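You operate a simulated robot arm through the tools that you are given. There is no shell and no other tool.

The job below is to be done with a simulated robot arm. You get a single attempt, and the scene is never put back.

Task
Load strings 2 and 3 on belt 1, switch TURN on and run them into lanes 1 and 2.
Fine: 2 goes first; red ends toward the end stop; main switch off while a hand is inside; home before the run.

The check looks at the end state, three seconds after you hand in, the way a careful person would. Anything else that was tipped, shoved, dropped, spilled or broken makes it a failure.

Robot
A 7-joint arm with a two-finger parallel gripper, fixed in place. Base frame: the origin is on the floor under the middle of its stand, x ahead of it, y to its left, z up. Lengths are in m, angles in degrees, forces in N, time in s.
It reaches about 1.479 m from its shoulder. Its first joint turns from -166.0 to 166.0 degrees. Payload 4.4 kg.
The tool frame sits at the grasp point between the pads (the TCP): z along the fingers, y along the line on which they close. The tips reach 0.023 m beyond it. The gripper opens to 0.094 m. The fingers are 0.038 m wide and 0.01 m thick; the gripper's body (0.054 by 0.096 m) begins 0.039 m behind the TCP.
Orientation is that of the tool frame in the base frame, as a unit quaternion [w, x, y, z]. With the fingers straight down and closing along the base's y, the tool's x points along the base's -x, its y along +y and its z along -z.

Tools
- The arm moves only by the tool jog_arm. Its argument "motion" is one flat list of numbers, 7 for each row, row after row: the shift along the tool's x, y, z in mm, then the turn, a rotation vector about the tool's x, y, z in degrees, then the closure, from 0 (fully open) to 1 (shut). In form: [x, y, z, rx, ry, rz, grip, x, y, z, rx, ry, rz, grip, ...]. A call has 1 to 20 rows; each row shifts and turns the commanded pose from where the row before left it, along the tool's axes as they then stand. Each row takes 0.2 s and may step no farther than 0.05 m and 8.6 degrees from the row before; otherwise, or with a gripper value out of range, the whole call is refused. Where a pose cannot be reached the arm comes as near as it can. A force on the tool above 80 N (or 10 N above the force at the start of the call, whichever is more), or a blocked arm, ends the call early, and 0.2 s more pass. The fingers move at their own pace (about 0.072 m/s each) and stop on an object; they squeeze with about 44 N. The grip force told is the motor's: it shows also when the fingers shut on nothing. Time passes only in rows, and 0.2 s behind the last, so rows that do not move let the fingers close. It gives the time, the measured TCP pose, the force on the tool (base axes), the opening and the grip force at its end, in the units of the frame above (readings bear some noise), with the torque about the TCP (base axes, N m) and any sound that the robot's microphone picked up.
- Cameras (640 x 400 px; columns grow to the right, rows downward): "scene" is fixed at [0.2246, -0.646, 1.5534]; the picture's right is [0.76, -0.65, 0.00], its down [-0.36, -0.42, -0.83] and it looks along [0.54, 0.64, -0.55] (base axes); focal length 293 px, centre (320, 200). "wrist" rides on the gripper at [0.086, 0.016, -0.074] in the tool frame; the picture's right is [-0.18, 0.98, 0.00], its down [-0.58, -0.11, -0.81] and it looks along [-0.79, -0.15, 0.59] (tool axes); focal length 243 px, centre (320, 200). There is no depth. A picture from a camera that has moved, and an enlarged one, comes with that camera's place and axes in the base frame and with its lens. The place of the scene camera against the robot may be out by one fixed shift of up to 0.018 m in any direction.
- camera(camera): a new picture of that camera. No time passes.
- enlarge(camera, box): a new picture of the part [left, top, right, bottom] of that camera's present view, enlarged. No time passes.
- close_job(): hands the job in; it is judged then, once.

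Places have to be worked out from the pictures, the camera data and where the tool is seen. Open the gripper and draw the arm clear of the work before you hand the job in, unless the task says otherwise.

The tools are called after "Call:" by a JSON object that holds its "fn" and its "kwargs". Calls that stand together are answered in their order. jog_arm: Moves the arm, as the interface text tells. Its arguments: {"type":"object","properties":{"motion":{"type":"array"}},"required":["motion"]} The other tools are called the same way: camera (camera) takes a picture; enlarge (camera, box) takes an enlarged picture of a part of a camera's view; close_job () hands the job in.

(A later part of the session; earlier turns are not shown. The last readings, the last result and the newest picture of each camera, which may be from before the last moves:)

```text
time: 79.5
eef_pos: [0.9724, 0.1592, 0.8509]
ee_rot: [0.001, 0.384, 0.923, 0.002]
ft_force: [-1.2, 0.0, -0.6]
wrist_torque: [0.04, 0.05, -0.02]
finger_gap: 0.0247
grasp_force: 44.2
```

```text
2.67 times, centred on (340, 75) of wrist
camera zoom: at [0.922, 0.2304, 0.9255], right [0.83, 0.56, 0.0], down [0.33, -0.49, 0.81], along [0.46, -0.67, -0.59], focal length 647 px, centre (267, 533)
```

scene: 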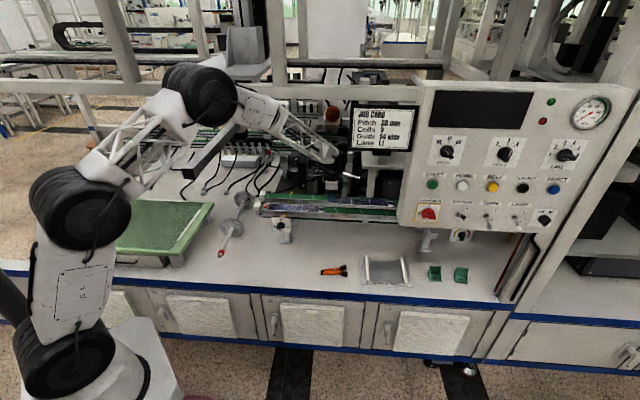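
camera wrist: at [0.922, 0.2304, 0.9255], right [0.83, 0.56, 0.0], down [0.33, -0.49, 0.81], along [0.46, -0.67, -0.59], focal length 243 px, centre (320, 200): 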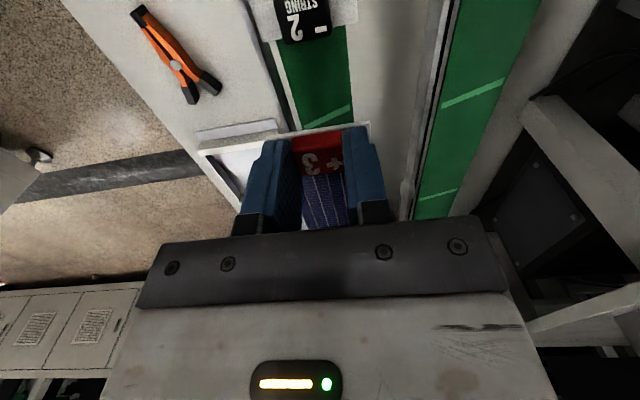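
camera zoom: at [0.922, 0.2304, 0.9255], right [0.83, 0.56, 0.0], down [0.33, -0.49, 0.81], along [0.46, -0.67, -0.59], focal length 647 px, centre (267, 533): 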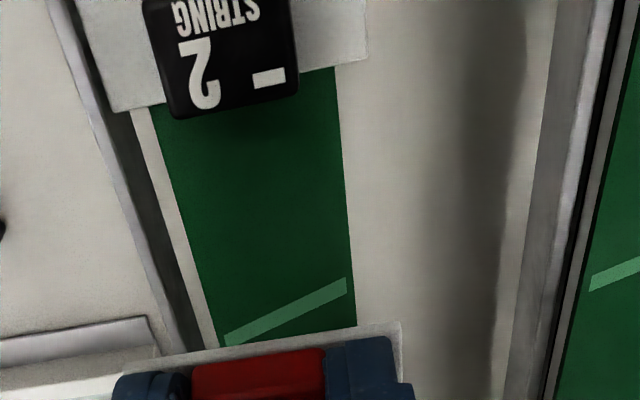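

Gap to string 2 will be about 23 mm and the lateral alignment matches. I lower string 3 onto the belt in steps.

Call:
{"fn": "jog_arm", "kwargs": {"motion": [0, 0, 20, 0, 0, 0, 0.8, 0, 0, 18, 0, 0, 0, 0.8, 0, 0, 8, 0, 0, 0, 0.8, 0, 0, 4, 0, 0, 0, 0.8, 0, 0, 2, 0, 0, 0, 0.8, 0, 0, 0, 0, 0, 0, 0.8]}}

Call:
{"fn": "jog_arm", "kwargs": {"motion": [0, 0, 1.5, 0, 0, 0, 0.8, 0, 0, 0, 0, 0, 0, 0.8]}}

Call:
{"fn": "enlarge", "kwargs": {"camera": "scene", "box": [300, 170, 410, 240]}}

```text
time: 80.9
eef_pos: [0.9712, 0.1586, 0.7971]
ee_rot: [0.001, 0.384, 0.924, 0.001]
ft_force: [-2.4, -0.2, 3.7]
wrist_torque: [0.08, 0.16, 0.01]
finger_gap: 0.0251
grasp_force: 44.2
```

```text
time: 81.5
eef_pos: [0.9724, 0.1587, 0.798]
ee_rot: [0.002, 0.383, 0.924, 0.003]
ft_force: [-0.6, -1.5, 14.9]
wrist_torque: [0.09, 0.24, 0.05]
finger_gap: 0.0246
grasp_force: 44.2
```

```text
5.71 times, centred on (355, 205) of scene
camera zoom: at [0.2246, -0.646, 1.5534], right [0.76, -0.65, 0.0], down [-0.36, -0.42, -0.83], along [0.54, 0.64, -0.55], focal length 1674 px, centre (120, 171)
```

zoom: 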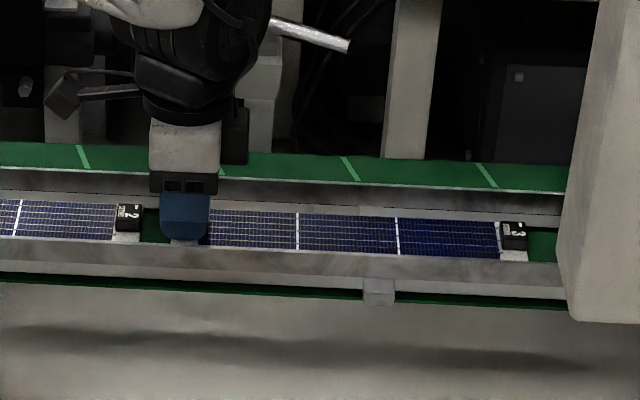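

String 3 is on the belt (15 N contact). I release the clip and rise clear.

Call:
{"fn": "jog_arm", "kwargs": {"motion": [0, 0, -1, 0, 0, 0, 0.8, 0, 0, 0, 0, 0, 0, 0.7, 0, 0, 0, 0, 0, 0, 0.66, 0, 0, 0, 0, 0, 0, 0.66, 0, 0, -5, 0, 0, 0, 0.66, 0, 0, -10, 0, 0, 0, 0.66, 0, 0, -20, 0, 0, 0, 0.66, 0, 0, -25, 0, 0, 0, 0.66, 0, 0, 0, 0, 0, 0, 0.66]}}

Call:
{"fn": "enlarge", "kwargs": {"camera": "scene", "box": [250, 170, 410, 240]}}

Call:
{"fn": "enlarge", "kwargs": {"camera": "wrist", "box": [220, 0, 460, 150]}}

```text
time: 83.5
eef_pos: [0.9722, 0.1568, 0.8588]
ee_rot: [0.001, 0.384, 0.923, 0.001]
ft_force: [0.2, 0.7, 0.1]
wrist_torque: [-0.02, -0.02, 0.03]
finger_gap: 0.0319
grasp_force: 0.0
```

```text
4.00 times, centred on (330, 205) of scene
camera zoom: at [0.2246, -0.646, 1.5534], right [0.76, -0.65, 0.0], down [-0.36, -0.42, -0.83], along [0.54, 0.64, -0.55], focal length 1172 px, centre (280, 180)
```

zoom: 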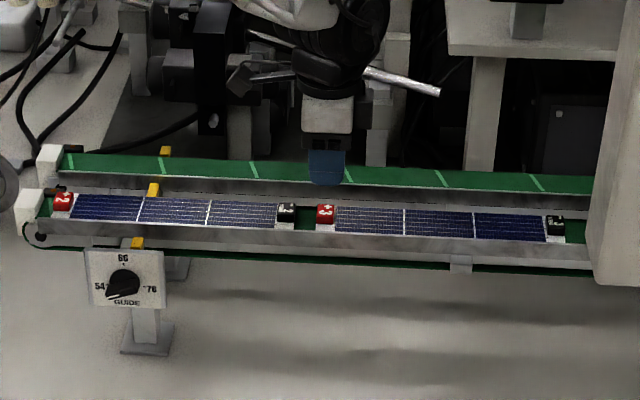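

```text
2.67 times, centred on (340, 75) of wrist
camera zoom: at [0.9227, 0.2299, 0.9327], right [0.83, 0.56, 0.0], down [0.33, -0.49, 0.81], along [0.46, -0.67, -0.59], focal length 647 px, centre (267, 533)
```

zoom: 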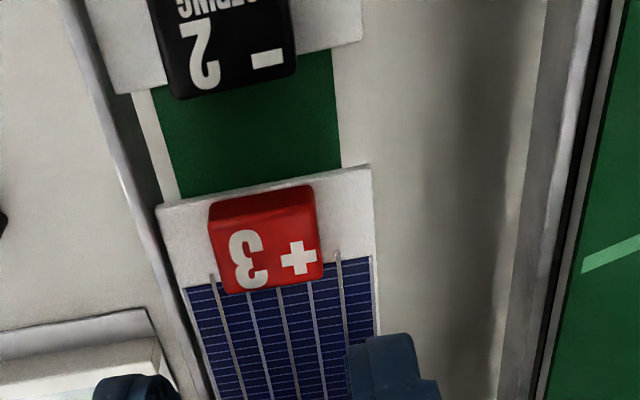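

Both strings are on the front belt, 2 ahead of 3, red ends toward the end stop. Now I withdraw the hand from the machine completely.

Call:
{"fn": "jog_arm", "kwargs": {"motion": [15.3, -39.6, -2, 0, 0, 0, 0.7, 15.3, -39.6, -2, 0, 0, 0, 0.8, 15.3, -39.6, -2, 0, 0, 0, 1, 15.3, -39.6, -2, 0, 0, 0, 1, 15.3, -39.6, -2, 0, 0, 0, 1, 5, -40, -23, 0, 0, 0, 1, 5, -40, -23, 0, 0, 0, 1, 5, -40, -23, 0, 0, 0, 1, 5, -40, -23, 0, 0, 0, 1, 5, -40, -23, 0, 0, 0, 1, 5, -40, -23, 0, 0, 0, 1, 5, -40, -23, 0, 0, 0, 1, 5, -40, -23, 0, 0, 0, 1, 5, -40, -23, 0, 0, 0, 1, 5, -40, -23, 0, 0, 0, 1, 0, 0, 0, 0, 0, 0, 1]}}

Call:
{"fn": "enlarge", "kwargs": {"camera": "scene", "box": [240, 160, 420, 260]}}

Call:
{"fn": "camera", "kwargs": {"camera": "scene"}}

```text
time: 86.9
eef_pos: [0.4569, -0.1763, 1.0958]
ee_rot: [0.001, 0.384, 0.923, 0.002]
ft_force: [0.0, 0.0, -0.1]
wrist_torque: [0.02, -0.01, -0.02]
finger_gap: 0.0
grasp_force: 42.2
```

```text
3.56 times, centred on (330, 210) of scene
camera zoom: at [0.2246, -0.646, 1.5534], right [0.76, -0.65, 0.0], down [-0.36, -0.42, -0.83], along [0.54, 0.64, -0.55], focal length 1042 px, centre (284, 164)
```

zoom: 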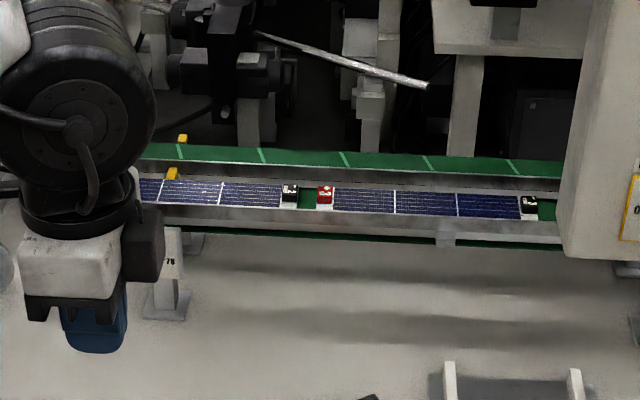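

```text
taken
```

scene: 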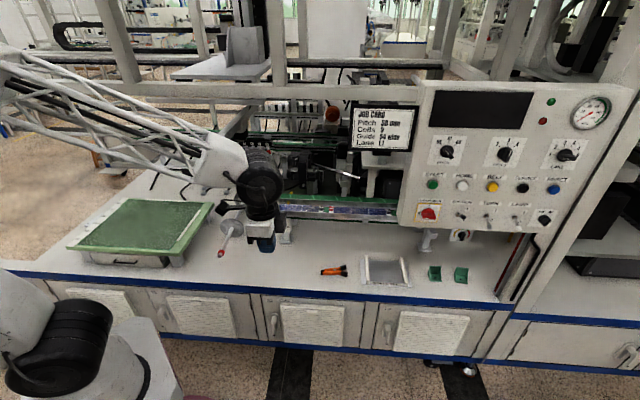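

Arm is out of the machine. I rotate the wrist so the fingers will point forward at the panel: first the yaw, then pitch to horizontal.

Call:
{"fn": "jog_arm", "kwargs": {"motion": [0, 0, 0, 0, 0, -8.2, 1, 0, 0, 0, 0, 0, -8.2, 1, 0, 0, 0, 0, 0, -8.2, 1, 0, 0, 0, 0, 0, -8.2, 1, 0, 0, 0, 0, 0, -8.2, 1, 0, 0, 0, 0, 0, -8.2, 1, 0, 0, 0, 0, 0, -8.2, 1, 0, 0, 0, 0, 0, -8.2, 1, 0, 0, 0, 0, 0, -8.2, 1, 0, 0, 0, 0, 0, -8.2, 1, 0, 0, 0, 0, 0, -8.0, 1, 10, -40, 0, 0, 0, 0, 1, 10, -40, 0, 0, 0, 0, 1, 10, -40, 0, 0, 0, 0, 1, 10, -40, 0, 0, 0, 0, 1, 10, -40, 0, 0, 0, 0, 1, 10, -40, 0, 0, 0, 0, 1, 0, -40, 0, 0, 0, 0, 1, 0, 0, 0, 0, 0, 0, 1]}}

Call:
{"fn": "jog_arm", "kwargs": {"motion": [0, 0, 0, 0, -8.2, 0, 1, 0, 0, 0, 0, -8.2, 0, 1, 0, 0, 0, 0, -8.2, 0, 1, 0, 0, 0, 0, -8.2, 0, 1, 0, 0, 0, 0, -8.2, 0, 1, 0, 0, 0, 0, -8.2, 0, 1, 0, 0, 0, 0, -8.2, 0, 1, 0, 0, 0, 0, -8.2, 0, 1, 0, 0, 0, 0, -8.2, 0, 1, 0, 0, 0, 0, -8.2, 0, 1, 0, 0, 0, 0, -8.0, 0, 1, 0, 0, 0, 0, 0, 0, 1]}}

Call:
{"fn": "camera", "kwargs": {"camera": "wrist"}}

Call:
{"fn": "camera", "kwargs": {"camera": "scene"}}

```text
time: 90.9
eef_pos: [0.6131, -0.4179, 1.0935]
ee_rot: [0.002, -0.382, 0.924, 0.001]
ft_force: [-0.1, 0.0, 0.6]
wrist_torque: [0.01, 0.02, -0.01]
finger_gap: 0.0
grasp_force: 42.4
```

```text
time: 93.5
eef_pos: [0.6137, -0.4157, 1.095]
ee_rot: [0.656, -0.27, 0.651, 0.27]
ft_force: [0.3, -0.7, -0.2]
wrist_torque: [-0.02, 0.02, -0.02]
finger_gap: 0.0
grasp_force: 42.1
```

```text
taken
camera wrist: at [0.5501, -0.4571, 1.009], right [-0.69, 0.7, 0.18], down [-0.5, -0.65, 0.58], along [0.52, 0.31, 0.8], focal length 243 px, centre (320, 200)
```

wrist: 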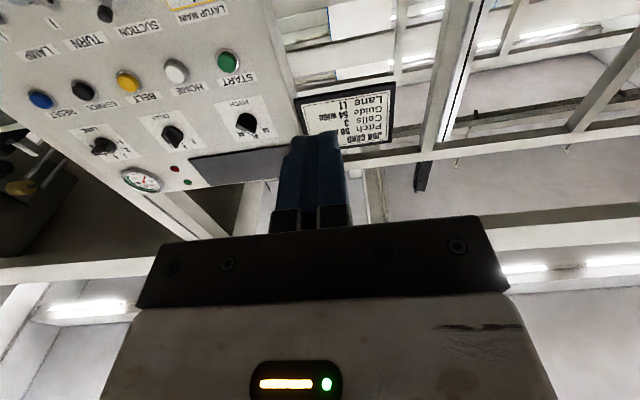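

```text
taken
```

scene: 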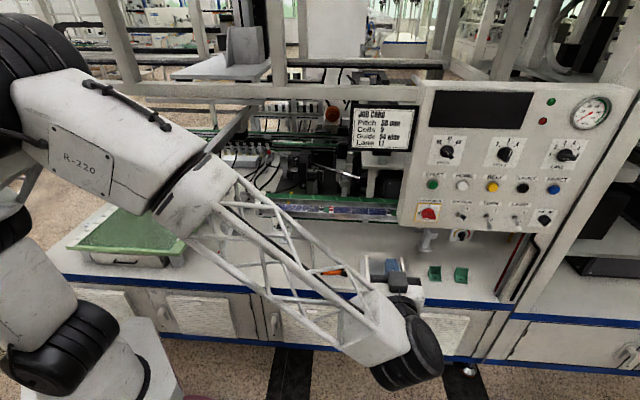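

The fingers now point at the panel and the camera sees it from below. I'll enlarge this view to triangulate the controls against the earlier views.

Call:
{"fn": "enlarge", "kwargs": {"camera": "wrist", "box": [0, 0, 280, 200]}}

Call:
{"fn": "enlarge", "kwargs": {"camera": "scene", "box": [330, 230, 460, 400]}}

```text
2.00 times, centred on (140, 100) of wrist
camera zoom: at [0.5501, -0.4571, 1.009], right [-0.69, 0.7, 0.18], down [-0.5, -0.65, 0.58], along [0.52, 0.31, 0.8], focal length 485 px, centre (680, 400)
```

zoom: 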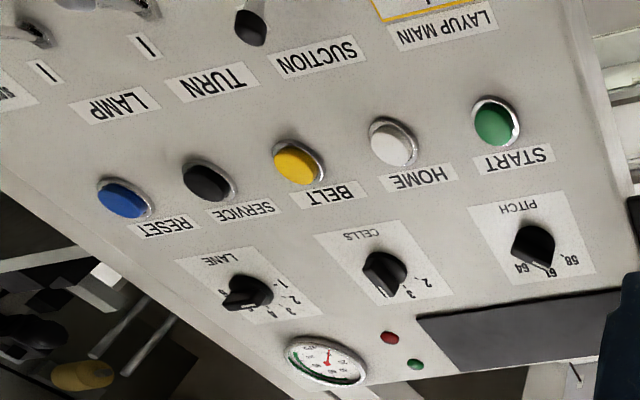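

```text
2.35 times, centred on (395, 315) of scene
camera zoom: at [0.2246, -0.646, 1.5534], right [0.76, -0.65, 0.0], down [-0.36, -0.42, -0.83], along [0.54, 0.64, -0.55], focal length 689 px, centre (144, -71)
```

zoom: 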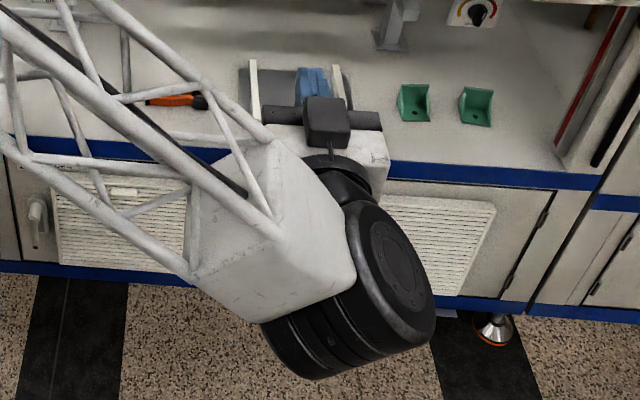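

Triangulated panel: face at v≈0.430 (vertical), buttons START/HOME/BELT at u≈0.871/0.950/1.031, z≈1.145; main switch axis (u 0.876, z 1.040); TURN lever tip near u 1.047, z 1.028, sticking out to v≈0.391. With the main switch still off, I go below the TURN lever first.

Call:
{"fn": "jog_arm", "kwargs": {"motion": [11.9, -39.9, 13.75, 0, 0, 0, 1, 11.9, -39.9, 13.75, 0, 0, 0, 1, 11.9, -39.9, 13.75, 0, 0, 0, 1, 11.9, -39.9, 13.75, 0, 0, 0, 1, 11.9, -39.9, 13.75, 0, 0, 0, 1, 11.9, -39.9, 13.75, 0, 0, 0, 1, 11.9, -39.9, 13.75, 0, 0, 0, 1, 11.9, -39.9, 13.75, 0, 0, 0, 1, 0, 0, 0, 0, 0, 0, 1]}}

Call:
{"fn": "camera", "kwargs": {"camera": "wrist"}}

Call:
{"fn": "enlarge", "kwargs": {"camera": "scene", "box": [400, 160, 560, 260]}}

```text
time: 95.5
eef_pos: [0.9192, -0.5638, 0.9994]
ee_rot: [0.656, -0.269, 0.652, 0.27]
ft_force: [-0.2, -1.2, -0.4]
wrist_torque: [0.04, 0.02, 0.01]
finger_gap: 0.0001
grasp_force: 42.4
```

```text
taken
camera wrist: at [0.8548, -0.6053, 0.9126], right [-0.69, 0.7, 0.18], down [-0.5, -0.65, 0.58], along [0.52, 0.31, 0.8], focal length 243 px, centre (320, 200)
```

wrist: 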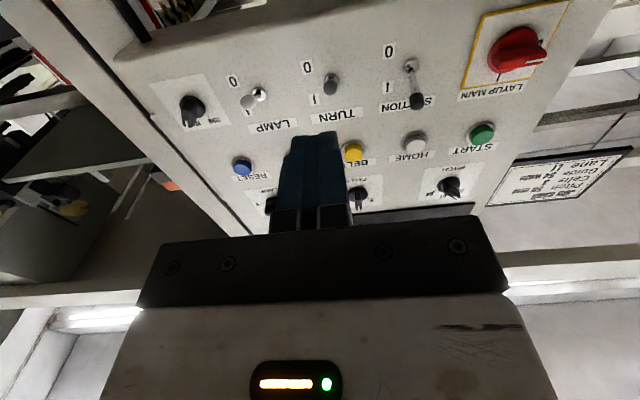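

```text
4.00 times, centred on (480, 210) of scene
camera zoom: at [0.2246, -0.646, 1.5534], right [0.76, -0.65, 0.0], down [-0.36, -0.42, -0.83], along [0.54, 0.64, -0.55], focal length 1172 px, centre (-320, 160)
```

zoom: 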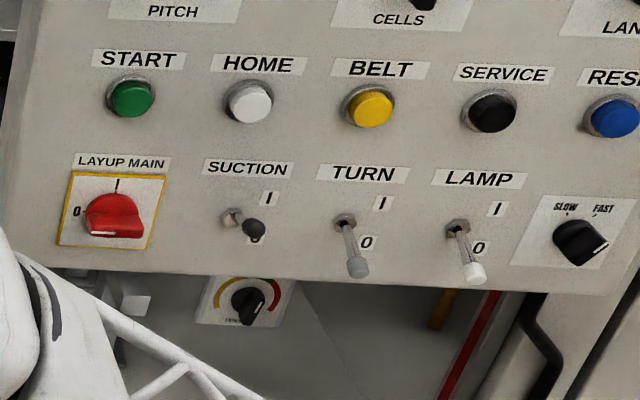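

Call:
{"fn": "enlarge", "kwargs": {"camera": "wrist", "box": [210, 30, 450, 180]}}

Call:
{"fn": "enlarge", "kwargs": {"camera": "wrist", "box": [450, 0, 590, 110]}}

```text
2.67 times, centred on (330, 105) of wrist
camera zoom: at [0.8548, -0.6053, 0.9126], right [-0.69, 0.7, 0.18], down [-0.5, -0.65, 0.58], along [0.52, 0.31, 0.8], focal length 647 px, centre (293, 453)
```

zoom: 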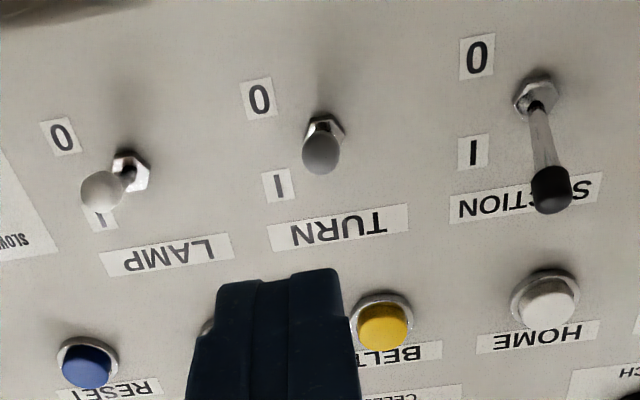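

```text
3.64 times, centred on (520, 55) of wrist
camera zoom: at [0.8548, -0.6053, 0.9126], right [-0.69, 0.7, 0.18], down [-0.5, -0.65, 0.58], along [0.52, 0.31, 0.8], focal length 882 px, centre (-407, 727)
```

zoom: 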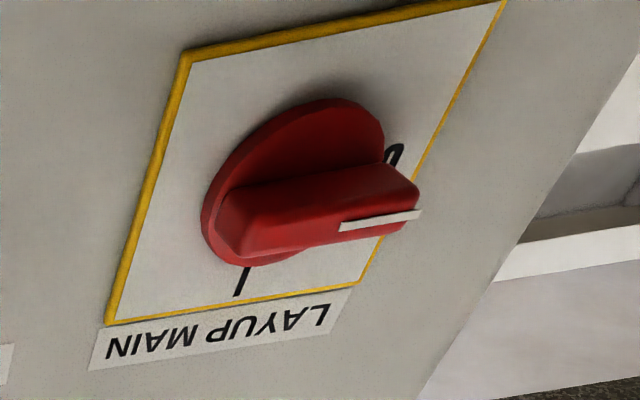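

TURN lever tip triangulates to u 1.046, v 0.389, z 1.031, nut z 1.043. I slide the closed fingertips in under the lever.

Call:
{"fn": "jog_arm", "kwargs": {"motion": [1.5, 0.9, 45.2, 0, 0, 0, 1, 1.5, 0.9, 45.2, 0, 0, 0, 1, 1.5, 0.9, 45.2, 0, 0, 0, 1, 0, 0, 0, 0, 0, 0, 1]}}

Call:
{"fn": "enlarge", "kwargs": {"camera": "wrist", "box": [210, 30, 450, 230]}}

Call:
{"fn": "enlarge", "kwargs": {"camera": "scene", "box": [430, 180, 530, 250]}}

```text
time: 96.5
eef_pos: [1.0118, -0.4659, 0.9943]
ee_rot: [0.656, -0.27, 0.652, 0.27]
ft_force: [0.6, 0.6, 0.1]
wrist_torque: [0.0, 0.0, 0.03]
finger_gap: 0.0
grasp_force: 42.4
```

```text
2.00 times, centred on (330, 130) of wrist
camera zoom: at [0.9469, -0.5062, 0.9086], right [-0.69, 0.7, 0.18], down [-0.5, -0.65, 0.58], along [0.52, 0.31, 0.8], focal length 485 px, centre (300, 340)
```

zoom: 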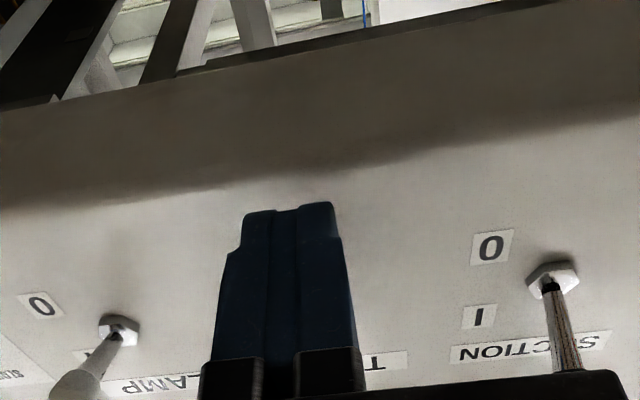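

```text
5.71 times, centred on (480, 215) of scene
camera zoom: at [0.2246, -0.646, 1.5534], right [0.76, -0.65, 0.0], down [-0.36, -0.42, -0.83], along [0.54, 0.64, -0.55], focal length 1674 px, centre (-594, 114)
```

zoom: 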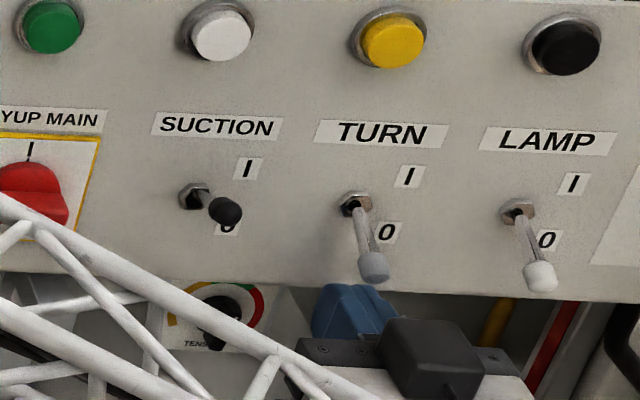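

The fingertips are directly below the TURN lever. I raise them 42 mm to flip it up to I.

Call:
{"fn": "jog_arm", "kwargs": {"motion": [-8, 0, 0, 0, 0, 0, 1, -8, 0, 0, 0, 0, 0, 1, -8, 0, 0, 0, 0, 0, 1, -8, 0, 0, 0, 0, 0, 1, -8, 0, 0, 0, 0, 0, 1, -3, 0, 0, 0, 0, 0, 1, 0, 0, 0, 0, 0, 0, 1]}}

Call:
{"fn": "enlarge", "kwargs": {"camera": "scene", "box": [430, 180, 530, 250]}}

```text
time: 98.2
eef_pos: [1.0111, -0.4667, 1.0291]
ee_rot: [0.652, -0.266, 0.656, 0.273]
ft_force: [-1.6, -3.5, -7.4]
wrist_torque: [-0.05, 0.07, -0.01]
finger_gap: 0.0003
grasp_force: 42.9
stopped in row 7: the force on the tool passed its limit at 83 N (the readings are from after the stop); the commanded pose is now the measured one
```

```text
5.71 times, centred on (480, 215) of scene
camera zoom: at [0.2246, -0.646, 1.5534], right [0.76, -0.65, 0.0], down [-0.36, -0.42, -0.83], along [0.54, 0.64, -0.55], focal length 1674 px, centre (-594, 114)
```

zoom: 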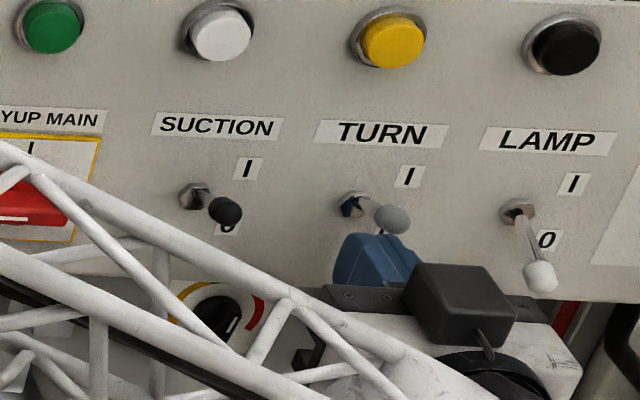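

The TURN lever is now up like SUCTION (the stop was the lever's end). I lower the fingers away from it and back out.

Call:
{"fn": "jog_arm", "kwargs": {"motion": [10, 0, 0, 0, 0, 0, 1, 15, 0, 0, 0, 0, 0, 1, 10, 0, -10, 0, 0, 0, 1, 0, 0, -45, 0, 0, 0, 1, 0, 0, -45, 0, 0, 0, 1, 0, 0, -45, 0, 0, 0, 1, 0, 0, 0, 0, 0, 0, 1]}}

Call:
{"fn": "enlarge", "kwargs": {"camera": "scene", "box": [430, 180, 530, 250]}}

Call:
{"fn": "camera", "kwargs": {"camera": "wrist"}}

```text
time: 99.8
eef_pos: [0.9071, -0.5676, 0.997]
ee_rot: [0.652, -0.268, 0.655, 0.273]
ft_force: [0.3, 0.3, 0.2]
wrist_torque: [-0.03, 0.01, 0.03]
finger_gap: 0.0
grasp_force: 42.3
```

```text
5.71 times, centred on (480, 215) of scene
camera zoom: at [0.2246, -0.646, 1.5534], right [0.76, -0.65, 0.0], down [-0.36, -0.42, -0.83], along [0.54, 0.64, -0.55], focal length 1674 px, centre (-594, 114)
```

zoom: 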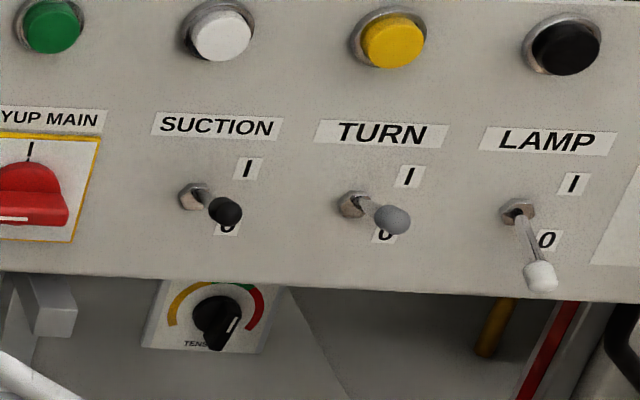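

```text
taken
camera wrist: at [0.8423, -0.6083, 0.9101], right [-0.69, 0.7, 0.19], down [-0.49, -0.65, 0.58], along [0.53, 0.31, 0.79], focal length 243 px, centre (320, 200)
```

wrist: 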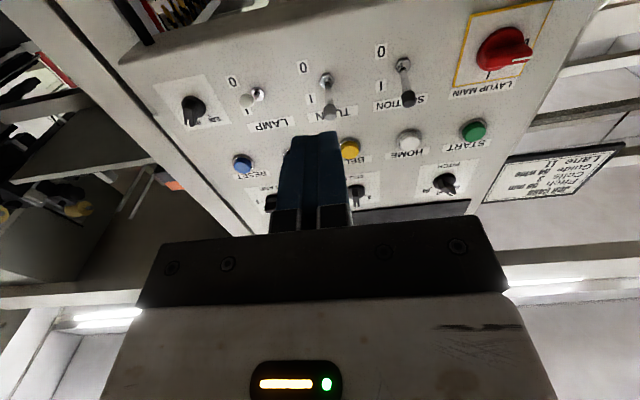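

TURN is on. Next the main switch (axis u≈0.875, z≈1.042): I roll the gripper 90° so it closes vertically on the horizontal handle, open it and line up in front.

Call:
{"fn": "jog_arm", "kwargs": {"motion": [0, 0, 0, 0, 0, -8.2, 0.8, 0, 0, 0, 0, 0, -8.2, 0.6, 0, 0, 0, 0, 0, -8.2, 0.55, 0, 0, 0, 0, 0, -8.2, 0.55, 0, 0, 0, 0, 0, -8.2, 0.55, 0, 0, 0, 0, 0, -8.2, 0.55, 0, 0, 0, 0, 0, -8.2, 0.55, 0, 0, 0, 0, 0, -8.2, 0.55, 0, 0, 0, 0, 0, -8.2, 0.55, 0, 0, 0, 0, 0, -8.2, 0.55, 0, 0, 0, 0, 0, -8, 0.55, -42, -11.25, 15, 0, 0, 0, 0.55, -42, -11.25, 15, 0, 0, 0, 0.55, -42, -11.25, 15, 0, 0, 0, 0.55, -42, -11.25, 15, 0, 0, 0, 0.55, 0, 0, 0, 0, 0, 0, 0.55]}}

Call:
{"fn": "camera", "kwargs": {"camera": "wrist"}}

Call:
{"fn": "camera", "kwargs": {"camera": "scene"}}

```text
time: 103.2
eef_pos: [0.8566, -0.4294, 1.1098]
ee_rot: [0.693, -0.587, 0.397, -0.134]
ft_force: [-0.4, -0.2, -0.5]
wrist_torque: [0.02, 0.01, -0.02]
finger_gap: 0.0422
grasp_force: 0.0
out of reach, approached as far as the arm can: row 9, 10, 11
```

```text
taken
camera wrist: at [0.8555, -0.5339, 1.0604], right [-0.4, 0.39, -0.83], down [-0.92, -0.22, 0.33], along [-0.05, 0.89, 0.45], focal length 243 px, centre (320, 200)
```

wrist: 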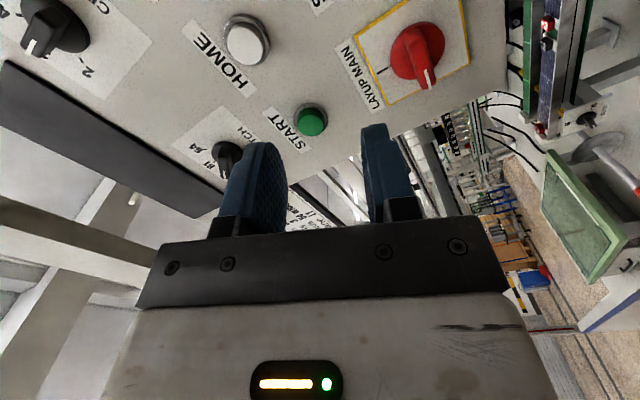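

```text
taken
```

scene: 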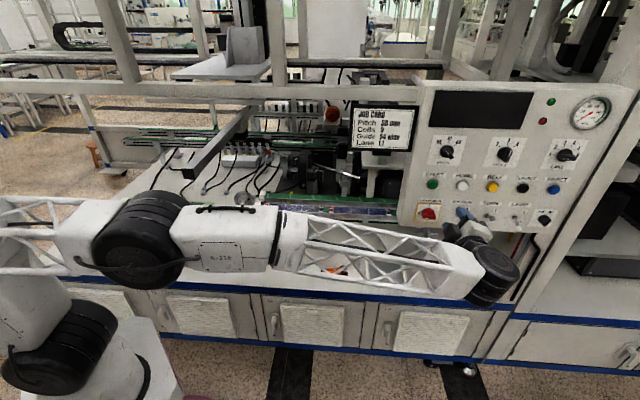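

The wrist reached its roll limit at about -67°, so I'll come from the other side: roll to +90° (camera on the left), which leaves room for turning the handle clockwise.

Call:
{"fn": "jog_arm", "kwargs": {"motion": [0, 0, -5, 0, 0, 8.25, 0.55, 0, 0, -5, 0, 0, 8.25, 0.55, 0, 0, -5, 0, 0, 8.25, 0.55, 0, 0, -5, 0, 0, 8.25, 0.55, 0, 0, 0, 0, 0, 8.25, 0.55, 0, 0, 0, 0, 0, 8.25, 0.55, 0, 0, 0, 0, 0, 8.25, 0.55, 0, 0, 0, 0, 0, 8.25, 0.55, 0, 0, 0, 0, 0, 8.25, 0.55, 0, 0, 0, 0, 0, 8.25, 0.55, 0, 0, 0, 0, 0, 8.25, 0.55, 0, 0, 0, 0, 0, 8.25, 0.55, 0, 0, 0, 0, 0, 8.25, 0.55, 0, 0, 0, 0, 0, 8.25, 0.55, 0, 0, 0, 0, 0, 8.25, 0.55, 0, 0, 0, 0, 0, 8.25, 0.55, 0, 0, 0, 0, 0, 8.25, 0.55, 0, 0, 0, 0, 0, 8.25, 0.55, 0, 0, 0, 0, 0, 8.25, 0.55]}}

Call:
{"fn": "camera", "kwargs": {"camera": "wrist"}}

Call:
{"fn": "camera", "kwargs": {"camera": "scene"}}

```text
time: 107.2
eef_pos: [0.8393, -0.444, 1.1088]
ee_rot: [0.271, 0.27, 0.655, 0.651]
ft_force: [-0.2, -1.0, 0.7]
wrist_torque: [-0.01, 0.0, -0.01]
finger_gap: 0.0422
grasp_force: 0.0
```

```text
taken
camera wrist: at [0.7265, -0.4354, 1.1255], right [0.13, -0.13, 0.98], down [-0.16, -0.98, -0.1], along [0.98, -0.14, -0.15], focal length 243 px, centre (320, 200)
```

wrist: 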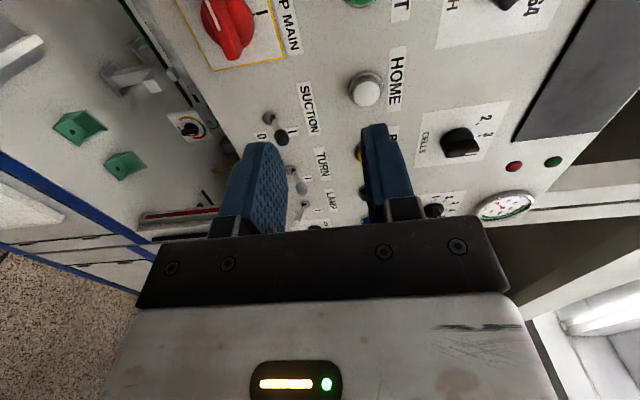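

```text
taken
```

scene: 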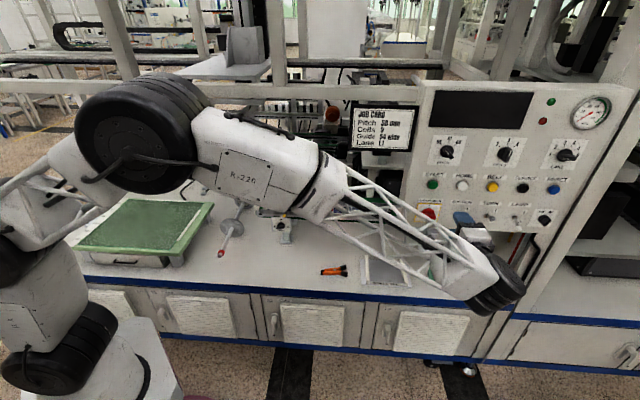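

Roll is now right (fingers closing vertically, camera on the left). I move to the main switch's axis and look again.

Call:
{"fn": "jog_arm", "kwargs": {"motion": [16.2, -33.4, 5, 0, 0, 0, 0.55, 16.2, -33.4, 5, 0, 0, 0, 0.55, 0, 0, 0, 0, 0, 0, 0.55]}}

Call:
{"fn": "camera", "kwargs": {"camera": "wrist"}}

Call:
{"fn": "enlarge", "kwargs": {"camera": "wrist", "box": [230, 20, 410, 200]}}

Call:
{"fn": "enlarge", "kwargs": {"camera": "scene", "box": [390, 170, 510, 260]}}

```text
time: 108.0
eef_pos: [0.821, -0.4139, 1.0401]
ee_rot: [0.272, 0.269, 0.655, 0.651]
ft_force: [-0.1, -0.9, 0.3]
wrist_torque: [0.02, 0.0, 0.0]
finger_gap: 0.0419
grasp_force: 0.0
```

```text
taken
camera wrist: at [0.7075, -0.4053, 1.0564], right [0.13, -0.12, 0.98], down [-0.16, -0.98, -0.1], along [0.98, -0.14, -0.15], focal length 243 px, centre (320, 200)
```

wrist: 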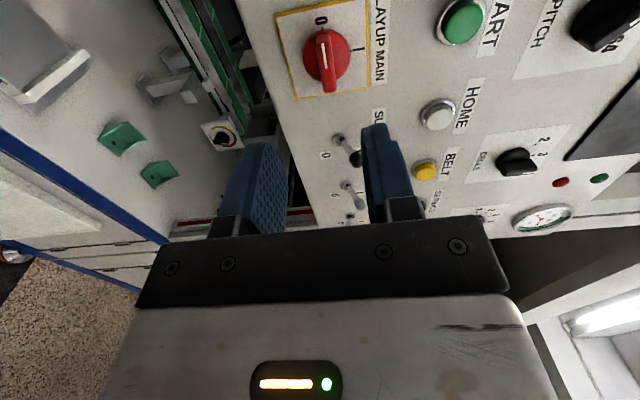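

```text
2.22 times, centred on (320, 110) of wrist
camera zoom: at [0.7075, -0.4053, 1.0564], right [0.13, -0.12, 0.98], down [-0.16, -0.98, -0.1], along [0.98, -0.14, -0.15], focal length 539 px, centre (320, 400)
```

zoom: 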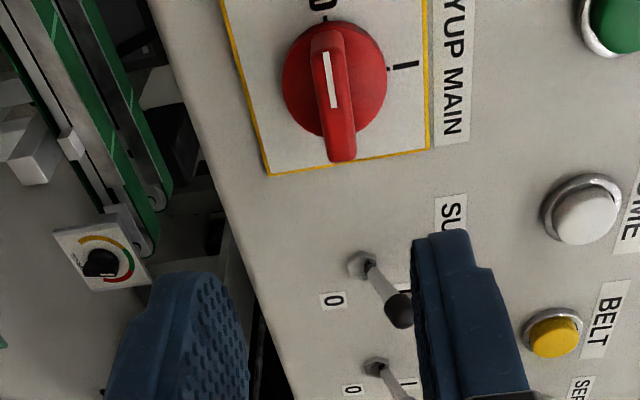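

```text
4.44 times, centred on (450, 215) of scene
camera zoom: at [0.2246, -0.646, 1.5534], right [0.76, -0.65, 0.0], down [-0.36, -0.42, -0.83], along [0.54, 0.64, -0.55], focal length 1302 px, centre (-258, 133)
```

zoom: 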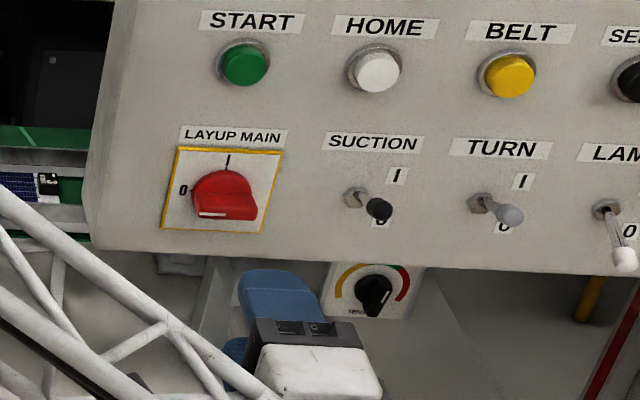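

The estimate of the switch axis agrees with this view (u 0.875, z 1.042). I centre by 2 mm and advance so the handle sits between the fingers.

Call:
{"fn": "jog_arm", "kwargs": {"motion": [-1.8, 2, 35, 0, 0, 0, 0.55, 0, 0, 35, 0, 0, 0, 0.55, 0, 0, 33, 0, 0, 0, 0.55, 0, 0, 0, 0, 0, 0, 0.55]}}

Call:
{"fn": "enlarge", "kwargs": {"camera": "wrist", "box": [210, 60, 450, 230]}}

Call:
{"fn": "enlarge", "kwargs": {"camera": "scene", "box": [390, 170, 510, 260]}}

```text
time: 109.0
eef_pos: [0.8998, -0.3408, 1.0447]
ee_rot: [0.272, 0.269, 0.655, 0.652]
ft_force: [1.0, -0.4, 0.4]
wrist_torque: [-0.02, -0.02, -0.02]
finger_gap: 0.0424
grasp_force: 0.1
```

```text
2.35 times, centred on (330, 145) of wrist
camera zoom: at [0.7858, -0.3334, 1.0597], right [0.13, -0.12, 0.98], down [-0.16, -0.98, -0.1], along [0.98, -0.14, -0.15], focal length 571 px, centre (296, 329)
```

zoom: 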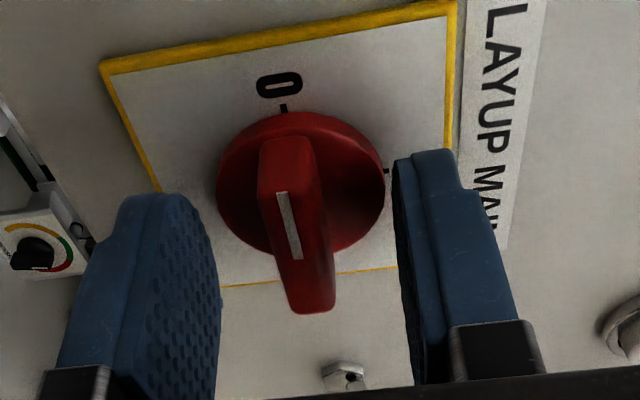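

```text
4.44 times, centred on (450, 215) of scene
camera zoom: at [0.2246, -0.646, 1.5534], right [0.76, -0.65, 0.0], down [-0.36, -0.42, -0.83], along [0.54, 0.64, -0.55], focal length 1302 px, centre (-258, 133)
```

zoom: 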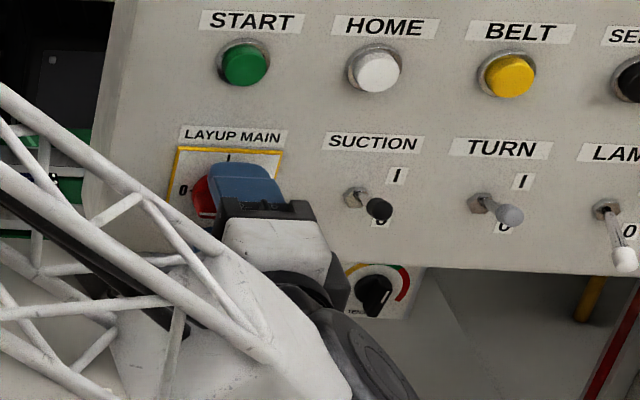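

The handle is well centred between the fingers. I close on it and check.

Call:
{"fn": "jog_arm", "kwargs": {"motion": [0, 0, 0, 0, 0, 0, 0.7, 0, 0, 0, 0, 0, 0, 0.85, 0, 0, 0, 0, 0, 0, 0.95, 0, 0, 0, 0, 0, 0, 0.95]}}

Call:
{"fn": "enlarge", "kwargs": {"camera": "wrist", "box": [210, 60, 450, 230]}}

```text
time: 110.0
eef_pos: [0.9004, -0.3415, 1.0457]
ee_rot: [0.272, 0.269, 0.655, 0.651]
ft_force: [-1.8, 3.4, 12.3]
wrist_torque: [0.9, 0.11, 0.32]
finger_gap: 0.0107
grasp_force: 45.0
```

```text
2.35 times, centred on (330, 145) of wrist
camera zoom: at [0.7855, -0.3337, 1.0607], right [0.13, -0.12, 0.98], down [-0.16, -0.98, -0.1], along [0.98, -0.14, -0.14], focal length 571 px, centre (296, 329)
```

zoom: 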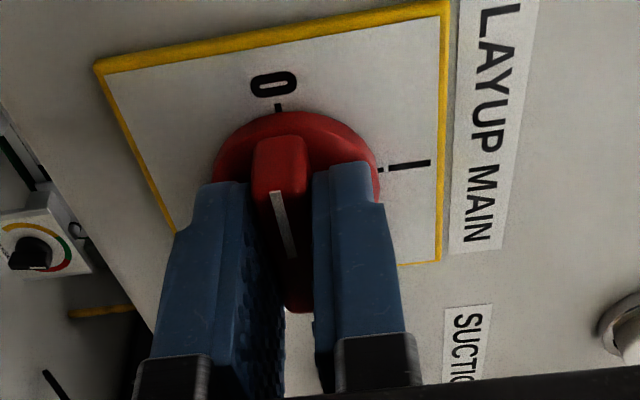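

Gripped (handle 10.7 mm thick) but the tool feels +12 N vertically, so the axis is about 3–4 mm higher than assumed. I correct by 3.5 mm and read again.

Call:
{"fn": "jog_arm", "kwargs": {"motion": [0, 3.5, 0, 0, 0, 0, 0.95, 0, 0, 0, 0, 0, 0, 0.95]}}

```text
time: 110.6
eef_pos: [0.9002, -0.3418, 1.0442]
ee_rot: [0.271, 0.27, 0.656, 0.651]
ft_force: [18.4, 2.8, -21.2]
wrist_torque: [0.48, -0.16, 0.08]
finger_gap: 0.0109
grasp_force: 45.1
```

Call:
{"fn": "jog_arm", "kwargs": {"motion": [0, -2.2, 0, 0, 0, 0, 0.95, 0, 0, 0, 0, 0, 0, 0.95]}}

```text
time: 111.2
eef_pos: [0.8996, -0.3416, 1.0449]
ee_rot: [0.273, 0.27, 0.654, 0.652]
ft_force: [15.5, 12.3, -14.6]
wrist_torque: [0.61, 0.1, -1.22]
finger_gap: 0.0111
grasp_force: 45.1
```

Residual forces come from friction in the grip; I open, let it relax, and re-close.

Call:
{"fn": "jog_arm", "kwargs": {"motion": [0, 0.5, 0, 0, 0, 0, 0.75, 0, 0, 0, 0, 0, 0, 0.75, 0, 0, 0, 0, 0, 0, 0.75]}}

Call:
{"fn": "jog_arm", "kwargs": {"motion": [0, 0, 0, 0, 0, 0, 0.85, 0, 0, 0, 0, 0, 0, 0.93, 0, 0, 0, 0, 0, 0, 0.93]}}

```text
time: 112.0
eef_pos: [0.8998, -0.3433, 1.0459]
ee_rot: [0.273, 0.268, 0.655, 0.651]
ft_force: [0.9, -0.2, 0.3]
wrist_torque: [0.0, 0.02, -0.02]
finger_gap: 0.0238
grasp_force: 0.0
```

```text
time: 112.8
eef_pos: [0.9006, -0.3435, 1.0453]
ee_rot: [0.272, 0.269, 0.655, 0.651]
ft_force: [2.3, -1.9, -5.5]
wrist_torque: [0.54, 0.12, -0.23]
finger_gap: 0.0111
grasp_force: 45.3
```

Forces are now small, and the I/0 tick marks place the axis at (u 0.879, z 1.044), matching the TCP. The hand is outside the machine and the strings are loaded, so I turn the main switch clockwise from 0 toward I, half way first.

Call:
{"fn": "jog_arm", "kwargs": {"motion": [0, 0, 0, 0, 0, 8.2, 0.93, 0, 0, 0, 0, 0, 8.2, 0.93, 0, 0, 0, 0, 0, 8.2, 0.93, 0, 0, 0, 0, 0, 8.2, 0.93, 0, 0, 0, 0, 0, 8.2, 0.93]}}

Call:
{"fn": "enlarge", "kwargs": {"camera": "wrist", "box": [210, 60, 450, 230]}}

```text
time: 114.0
eef_pos: [0.899, -0.3433, 1.0433]
ee_rot: [0.025, 0.483, 0.519, 0.705]
ft_force: [-37.5, 8.4, -33.9]
wrist_torque: [0.04, -0.18, 0.81]
finger_gap: 0.0107
grasp_force: 44.8
```

```text
2.35 times, centred on (330, 145) of wrist
camera zoom: at [0.8076, -0.3565, 1.1127], right [0.56, -0.55, 0.62], down [-0.31, -0.83, -0.46], along [0.77, 0.06, -0.63], focal length 571 px, centre (296, 329)
```

zoom: 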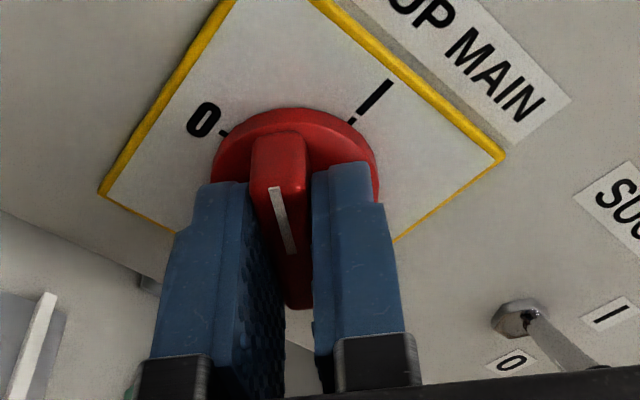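

The handle follows (about 41° turned) but side force builds up, so the true axis is ~3 mm left/lower. I shift along the closing axis to relieve it and go on.

Call:
{"fn": "jog_arm", "kwargs": {"motion": [0, -3, 0, 0, 0, 0, 0.93, 0, 0, 0, 0, 0, 8.2, 0.93, 0, 0, 0, 0, 0, 8.2, 0.93]}}

```text
time: 114.8
eef_pos: [0.8984, -0.3423, 1.0435]
ee_rot: [-0.075, 0.552, 0.444, 0.702]
ft_force: [0.8, -17.4, -35.5]
wrist_torque: [-0.15, 0.15, -0.04]
finger_gap: 0.0109
grasp_force: 44.8
```

Call:
{"fn": "jog_arm", "kwargs": {"motion": [-2, 0, 0, 0, 0, 0, 0.93, 0, 0, 0, 0, 0, 8.2, 0.93, 0, 0, 0, 0, 0, 8.2, 0.93]}}

Call:
{"fn": "enlarge", "kwargs": {"camera": "wrist", "box": [210, 60, 450, 230]}}

```text
time: 115.6
eef_pos: [0.8975, -0.3416, 1.043]
ee_rot: [-0.174, 0.608, 0.363, 0.684]
ft_force: [-30.8, 14.5, -12.2]
wrist_torque: [0.13, -0.21, 0.47]
finger_gap: 0.011
grasp_force: 44.6
```

```text
2.35 times, centred on (330, 145) of wrist
camera zoom: at [0.8392, -0.3881, 1.1304], right [0.7, -0.7, 0.1], down [-0.53, -0.61, -0.59], along [0.47, 0.36, -0.8], focal length 571 px, centre (296, 329)
```

zoom: 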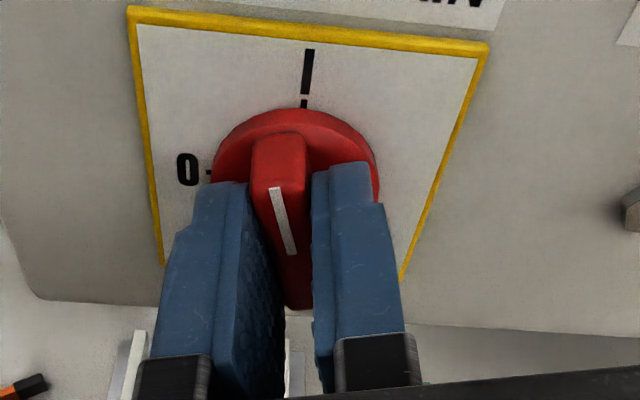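

Nearly there (~74°). I relieve the side force again and finish the quarter turn.

Call:
{"fn": "jog_arm", "kwargs": {"motion": [0, -2.5, 0, 0, 0, 0, 0.93, 0, 0, 0, 0, 0, 8.2, 0.93, 0, 0, 0, 0, 0, 8.2, 0.93, 0, 0, 0, 0, 0, 0, 0.93]}}

Call:
{"fn": "enlarge", "kwargs": {"camera": "wrist", "box": [210, 60, 450, 230]}}

Call:
{"fn": "camera", "kwargs": {"camera": "scene"}}

```text
time: 116.6
eef_pos: [0.8974, -0.3408, 1.0443]
ee_rot: [-0.269, 0.654, 0.271, 0.653]
ft_force: [13.4, -19.1, 0.5]
wrist_torque: [-1.01, 1.07, -0.19]
finger_gap: 0.0109
grasp_force: 45.1
```

```text
2.35 times, centred on (330, 145) of wrist
camera zoom: at [0.8562, -0.4051, 1.1294], right [0.69, -0.7, -0.18], down [-0.65, -0.49, -0.58], along [0.31, 0.52, -0.79], focal length 571 px, centre (296, 329)
```

zoom: 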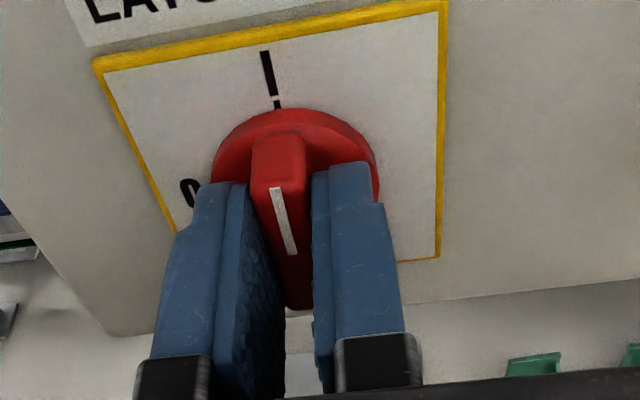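

```text
taken
```

scene: 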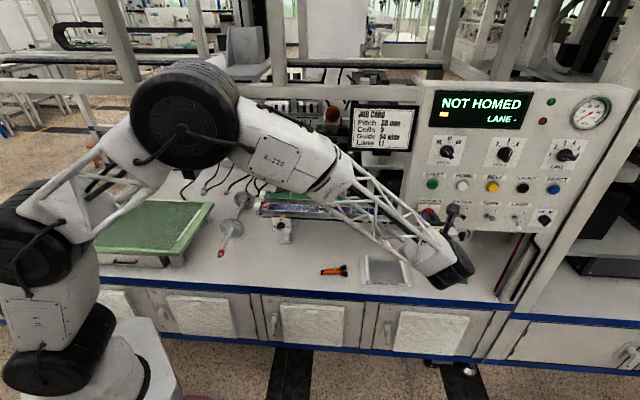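

The display lit up: "NOT HOMED / LANE -", so the main is on. I release the handle carefully and back straight off.

Call:
{"fn": "jog_arm", "kwargs": {"motion": [0, 0, 0, 0, 0, 0, 0.8, 0, 0, 0, 0, 0, 0, 0.65, 0, 0, 0, 0, 0, 0, 0.6, 0, 0, -30, 0, 0, 0, 0.6, 0, 0, -40, 0, 0, 0, 0.6, 0, 0, -40, 0, 0, 0, 0.6, 0, 0, 0, 0, 0, 0, 0.6]}}

Call:
{"fn": "enlarge", "kwargs": {"camera": "scene", "box": [400, 70, 640, 250]}}

Call:
{"fn": "camera", "kwargs": {"camera": "wrist"}}

```text
time: 118.2
eef_pos: [0.818, -0.4175, 1.0406]
ee_rot: [-0.269, 0.654, 0.271, 0.653]
ft_force: [0.6, 0.1, -0.5]
wrist_torque: [-0.02, 0.02, -0.01]
finger_gap: 0.0374
grasp_force: 0.1
```

```text
2.22 times, centred on (520, 160) of scene
camera zoom: at [0.2246, -0.646, 1.5534], right [0.76, -0.65, 0.0], down [-0.36, -0.42, -0.83], along [0.54, 0.64, -0.55], focal length 651 px, centre (-124, 289)
```

zoom: 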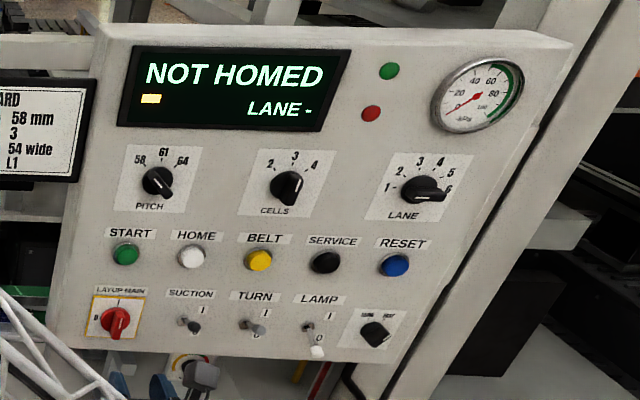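

```text
taken
camera wrist: at [0.777, -0.481, 1.1276], right [0.69, -0.7, -0.18], down [-0.65, -0.5, -0.58], along [0.31, 0.52, -0.79], focal length 243 px, centre (320, 200)
```

wrist: 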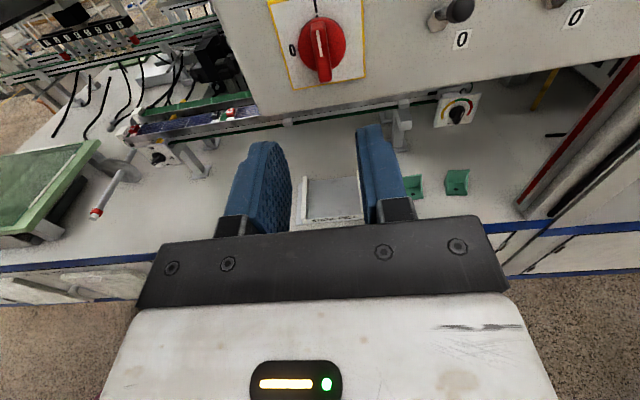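

Main on, display "NOT HOMED". I close the fingers and line up in front of the HOME button (u 0.950, z 1.146).

Call:
{"fn": "jog_arm", "kwargs": {"motion": [35, 25.5, 5, 0, 0, 0, 0.8, 35, 25.5, 5, 0, 0, 0, 1, 35, 25.5, 5, 0, 0, 0, 1, 0, 0, 35, 0, 0, 0, 1, 0, 0, 35, 0, 0, 0, 1, 0, 0, 0, 0, 0, 0, 1]}}

Call:
{"fn": "camera", "kwargs": {"camera": "wrist"}}

Call:
{"fn": "enlarge", "kwargs": {"camera": "scene", "box": [400, 150, 540, 250]}}

```text
time: 119.6
eef_pos: [0.933, -0.4134, 1.1454]
ee_rot: [-0.269, 0.654, 0.272, 0.652]
ft_force: [-0.5, -0.5, 0.6]
wrist_torque: [0.0, 0.02, 0.01]
finger_gap: 0.0
grasp_force: 42.2
```

```text
taken
camera wrist: at [0.8922, -0.4766, 1.2322], right [0.69, -0.7, -0.18], down [-0.65, -0.5, -0.58], along [0.31, 0.52, -0.79], focal length 243 px, centre (320, 200)
```

wrist: 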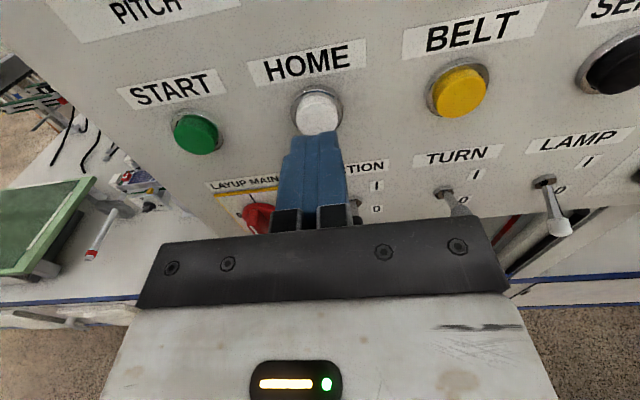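

```text
4.00 times, centred on (470, 200) of scene
camera zoom: at [0.2246, -0.646, 1.5534], right [0.76, -0.65, 0.0], down [-0.36, -0.42, -0.83], along [0.54, 0.64, -0.55], focal length 1172 px, centre (-280, 200)
```

zoom: 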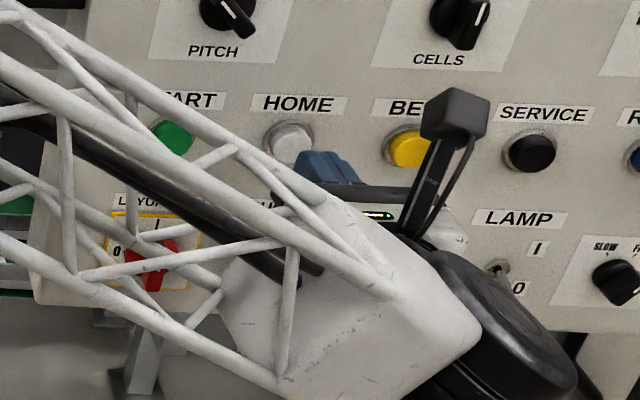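

The fingertips point at HOME. I advance slowly onto the button.

Call:
{"fn": "jog_arm", "kwargs": {"motion": [0, 0, 20, 0, 0, 0, 1, 0, 0, 6, 0, 0, 0, 1, 0, 0, 3, 0, 0, 0, 1]}}

Call:
{"fn": "enlarge", "kwargs": {"camera": "scene", "box": [400, 70, 640, 250]}}

```text
time: 120.4
eef_pos: [0.9547, -0.3923, 1.1456]
ee_rot: [-0.27, 0.654, 0.272, 0.652]
ft_force: [-6.9, -4.0, -0.9]
wrist_torque: [0.01, 0.03, 0.07]
finger_gap: 0.0004
grasp_force: 42.8
heard: click
```

```text
2.22 times, centred on (520, 160) of scene
camera zoom: at [0.2246, -0.646, 1.5534], right [0.76, -0.65, 0.0], down [-0.36, -0.42, -0.83], along [0.54, 0.64, -0.55], focal length 651 px, centre (-124, 289)
```

zoom: 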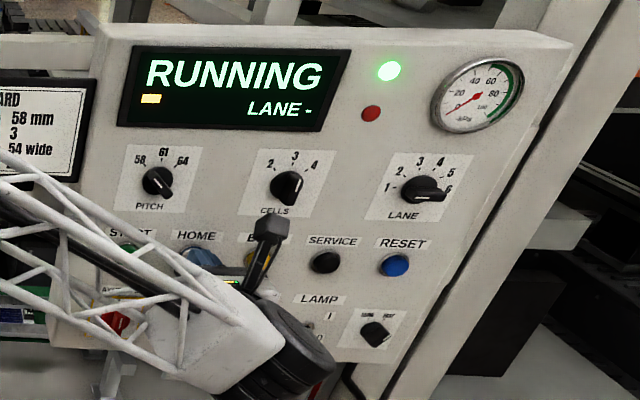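

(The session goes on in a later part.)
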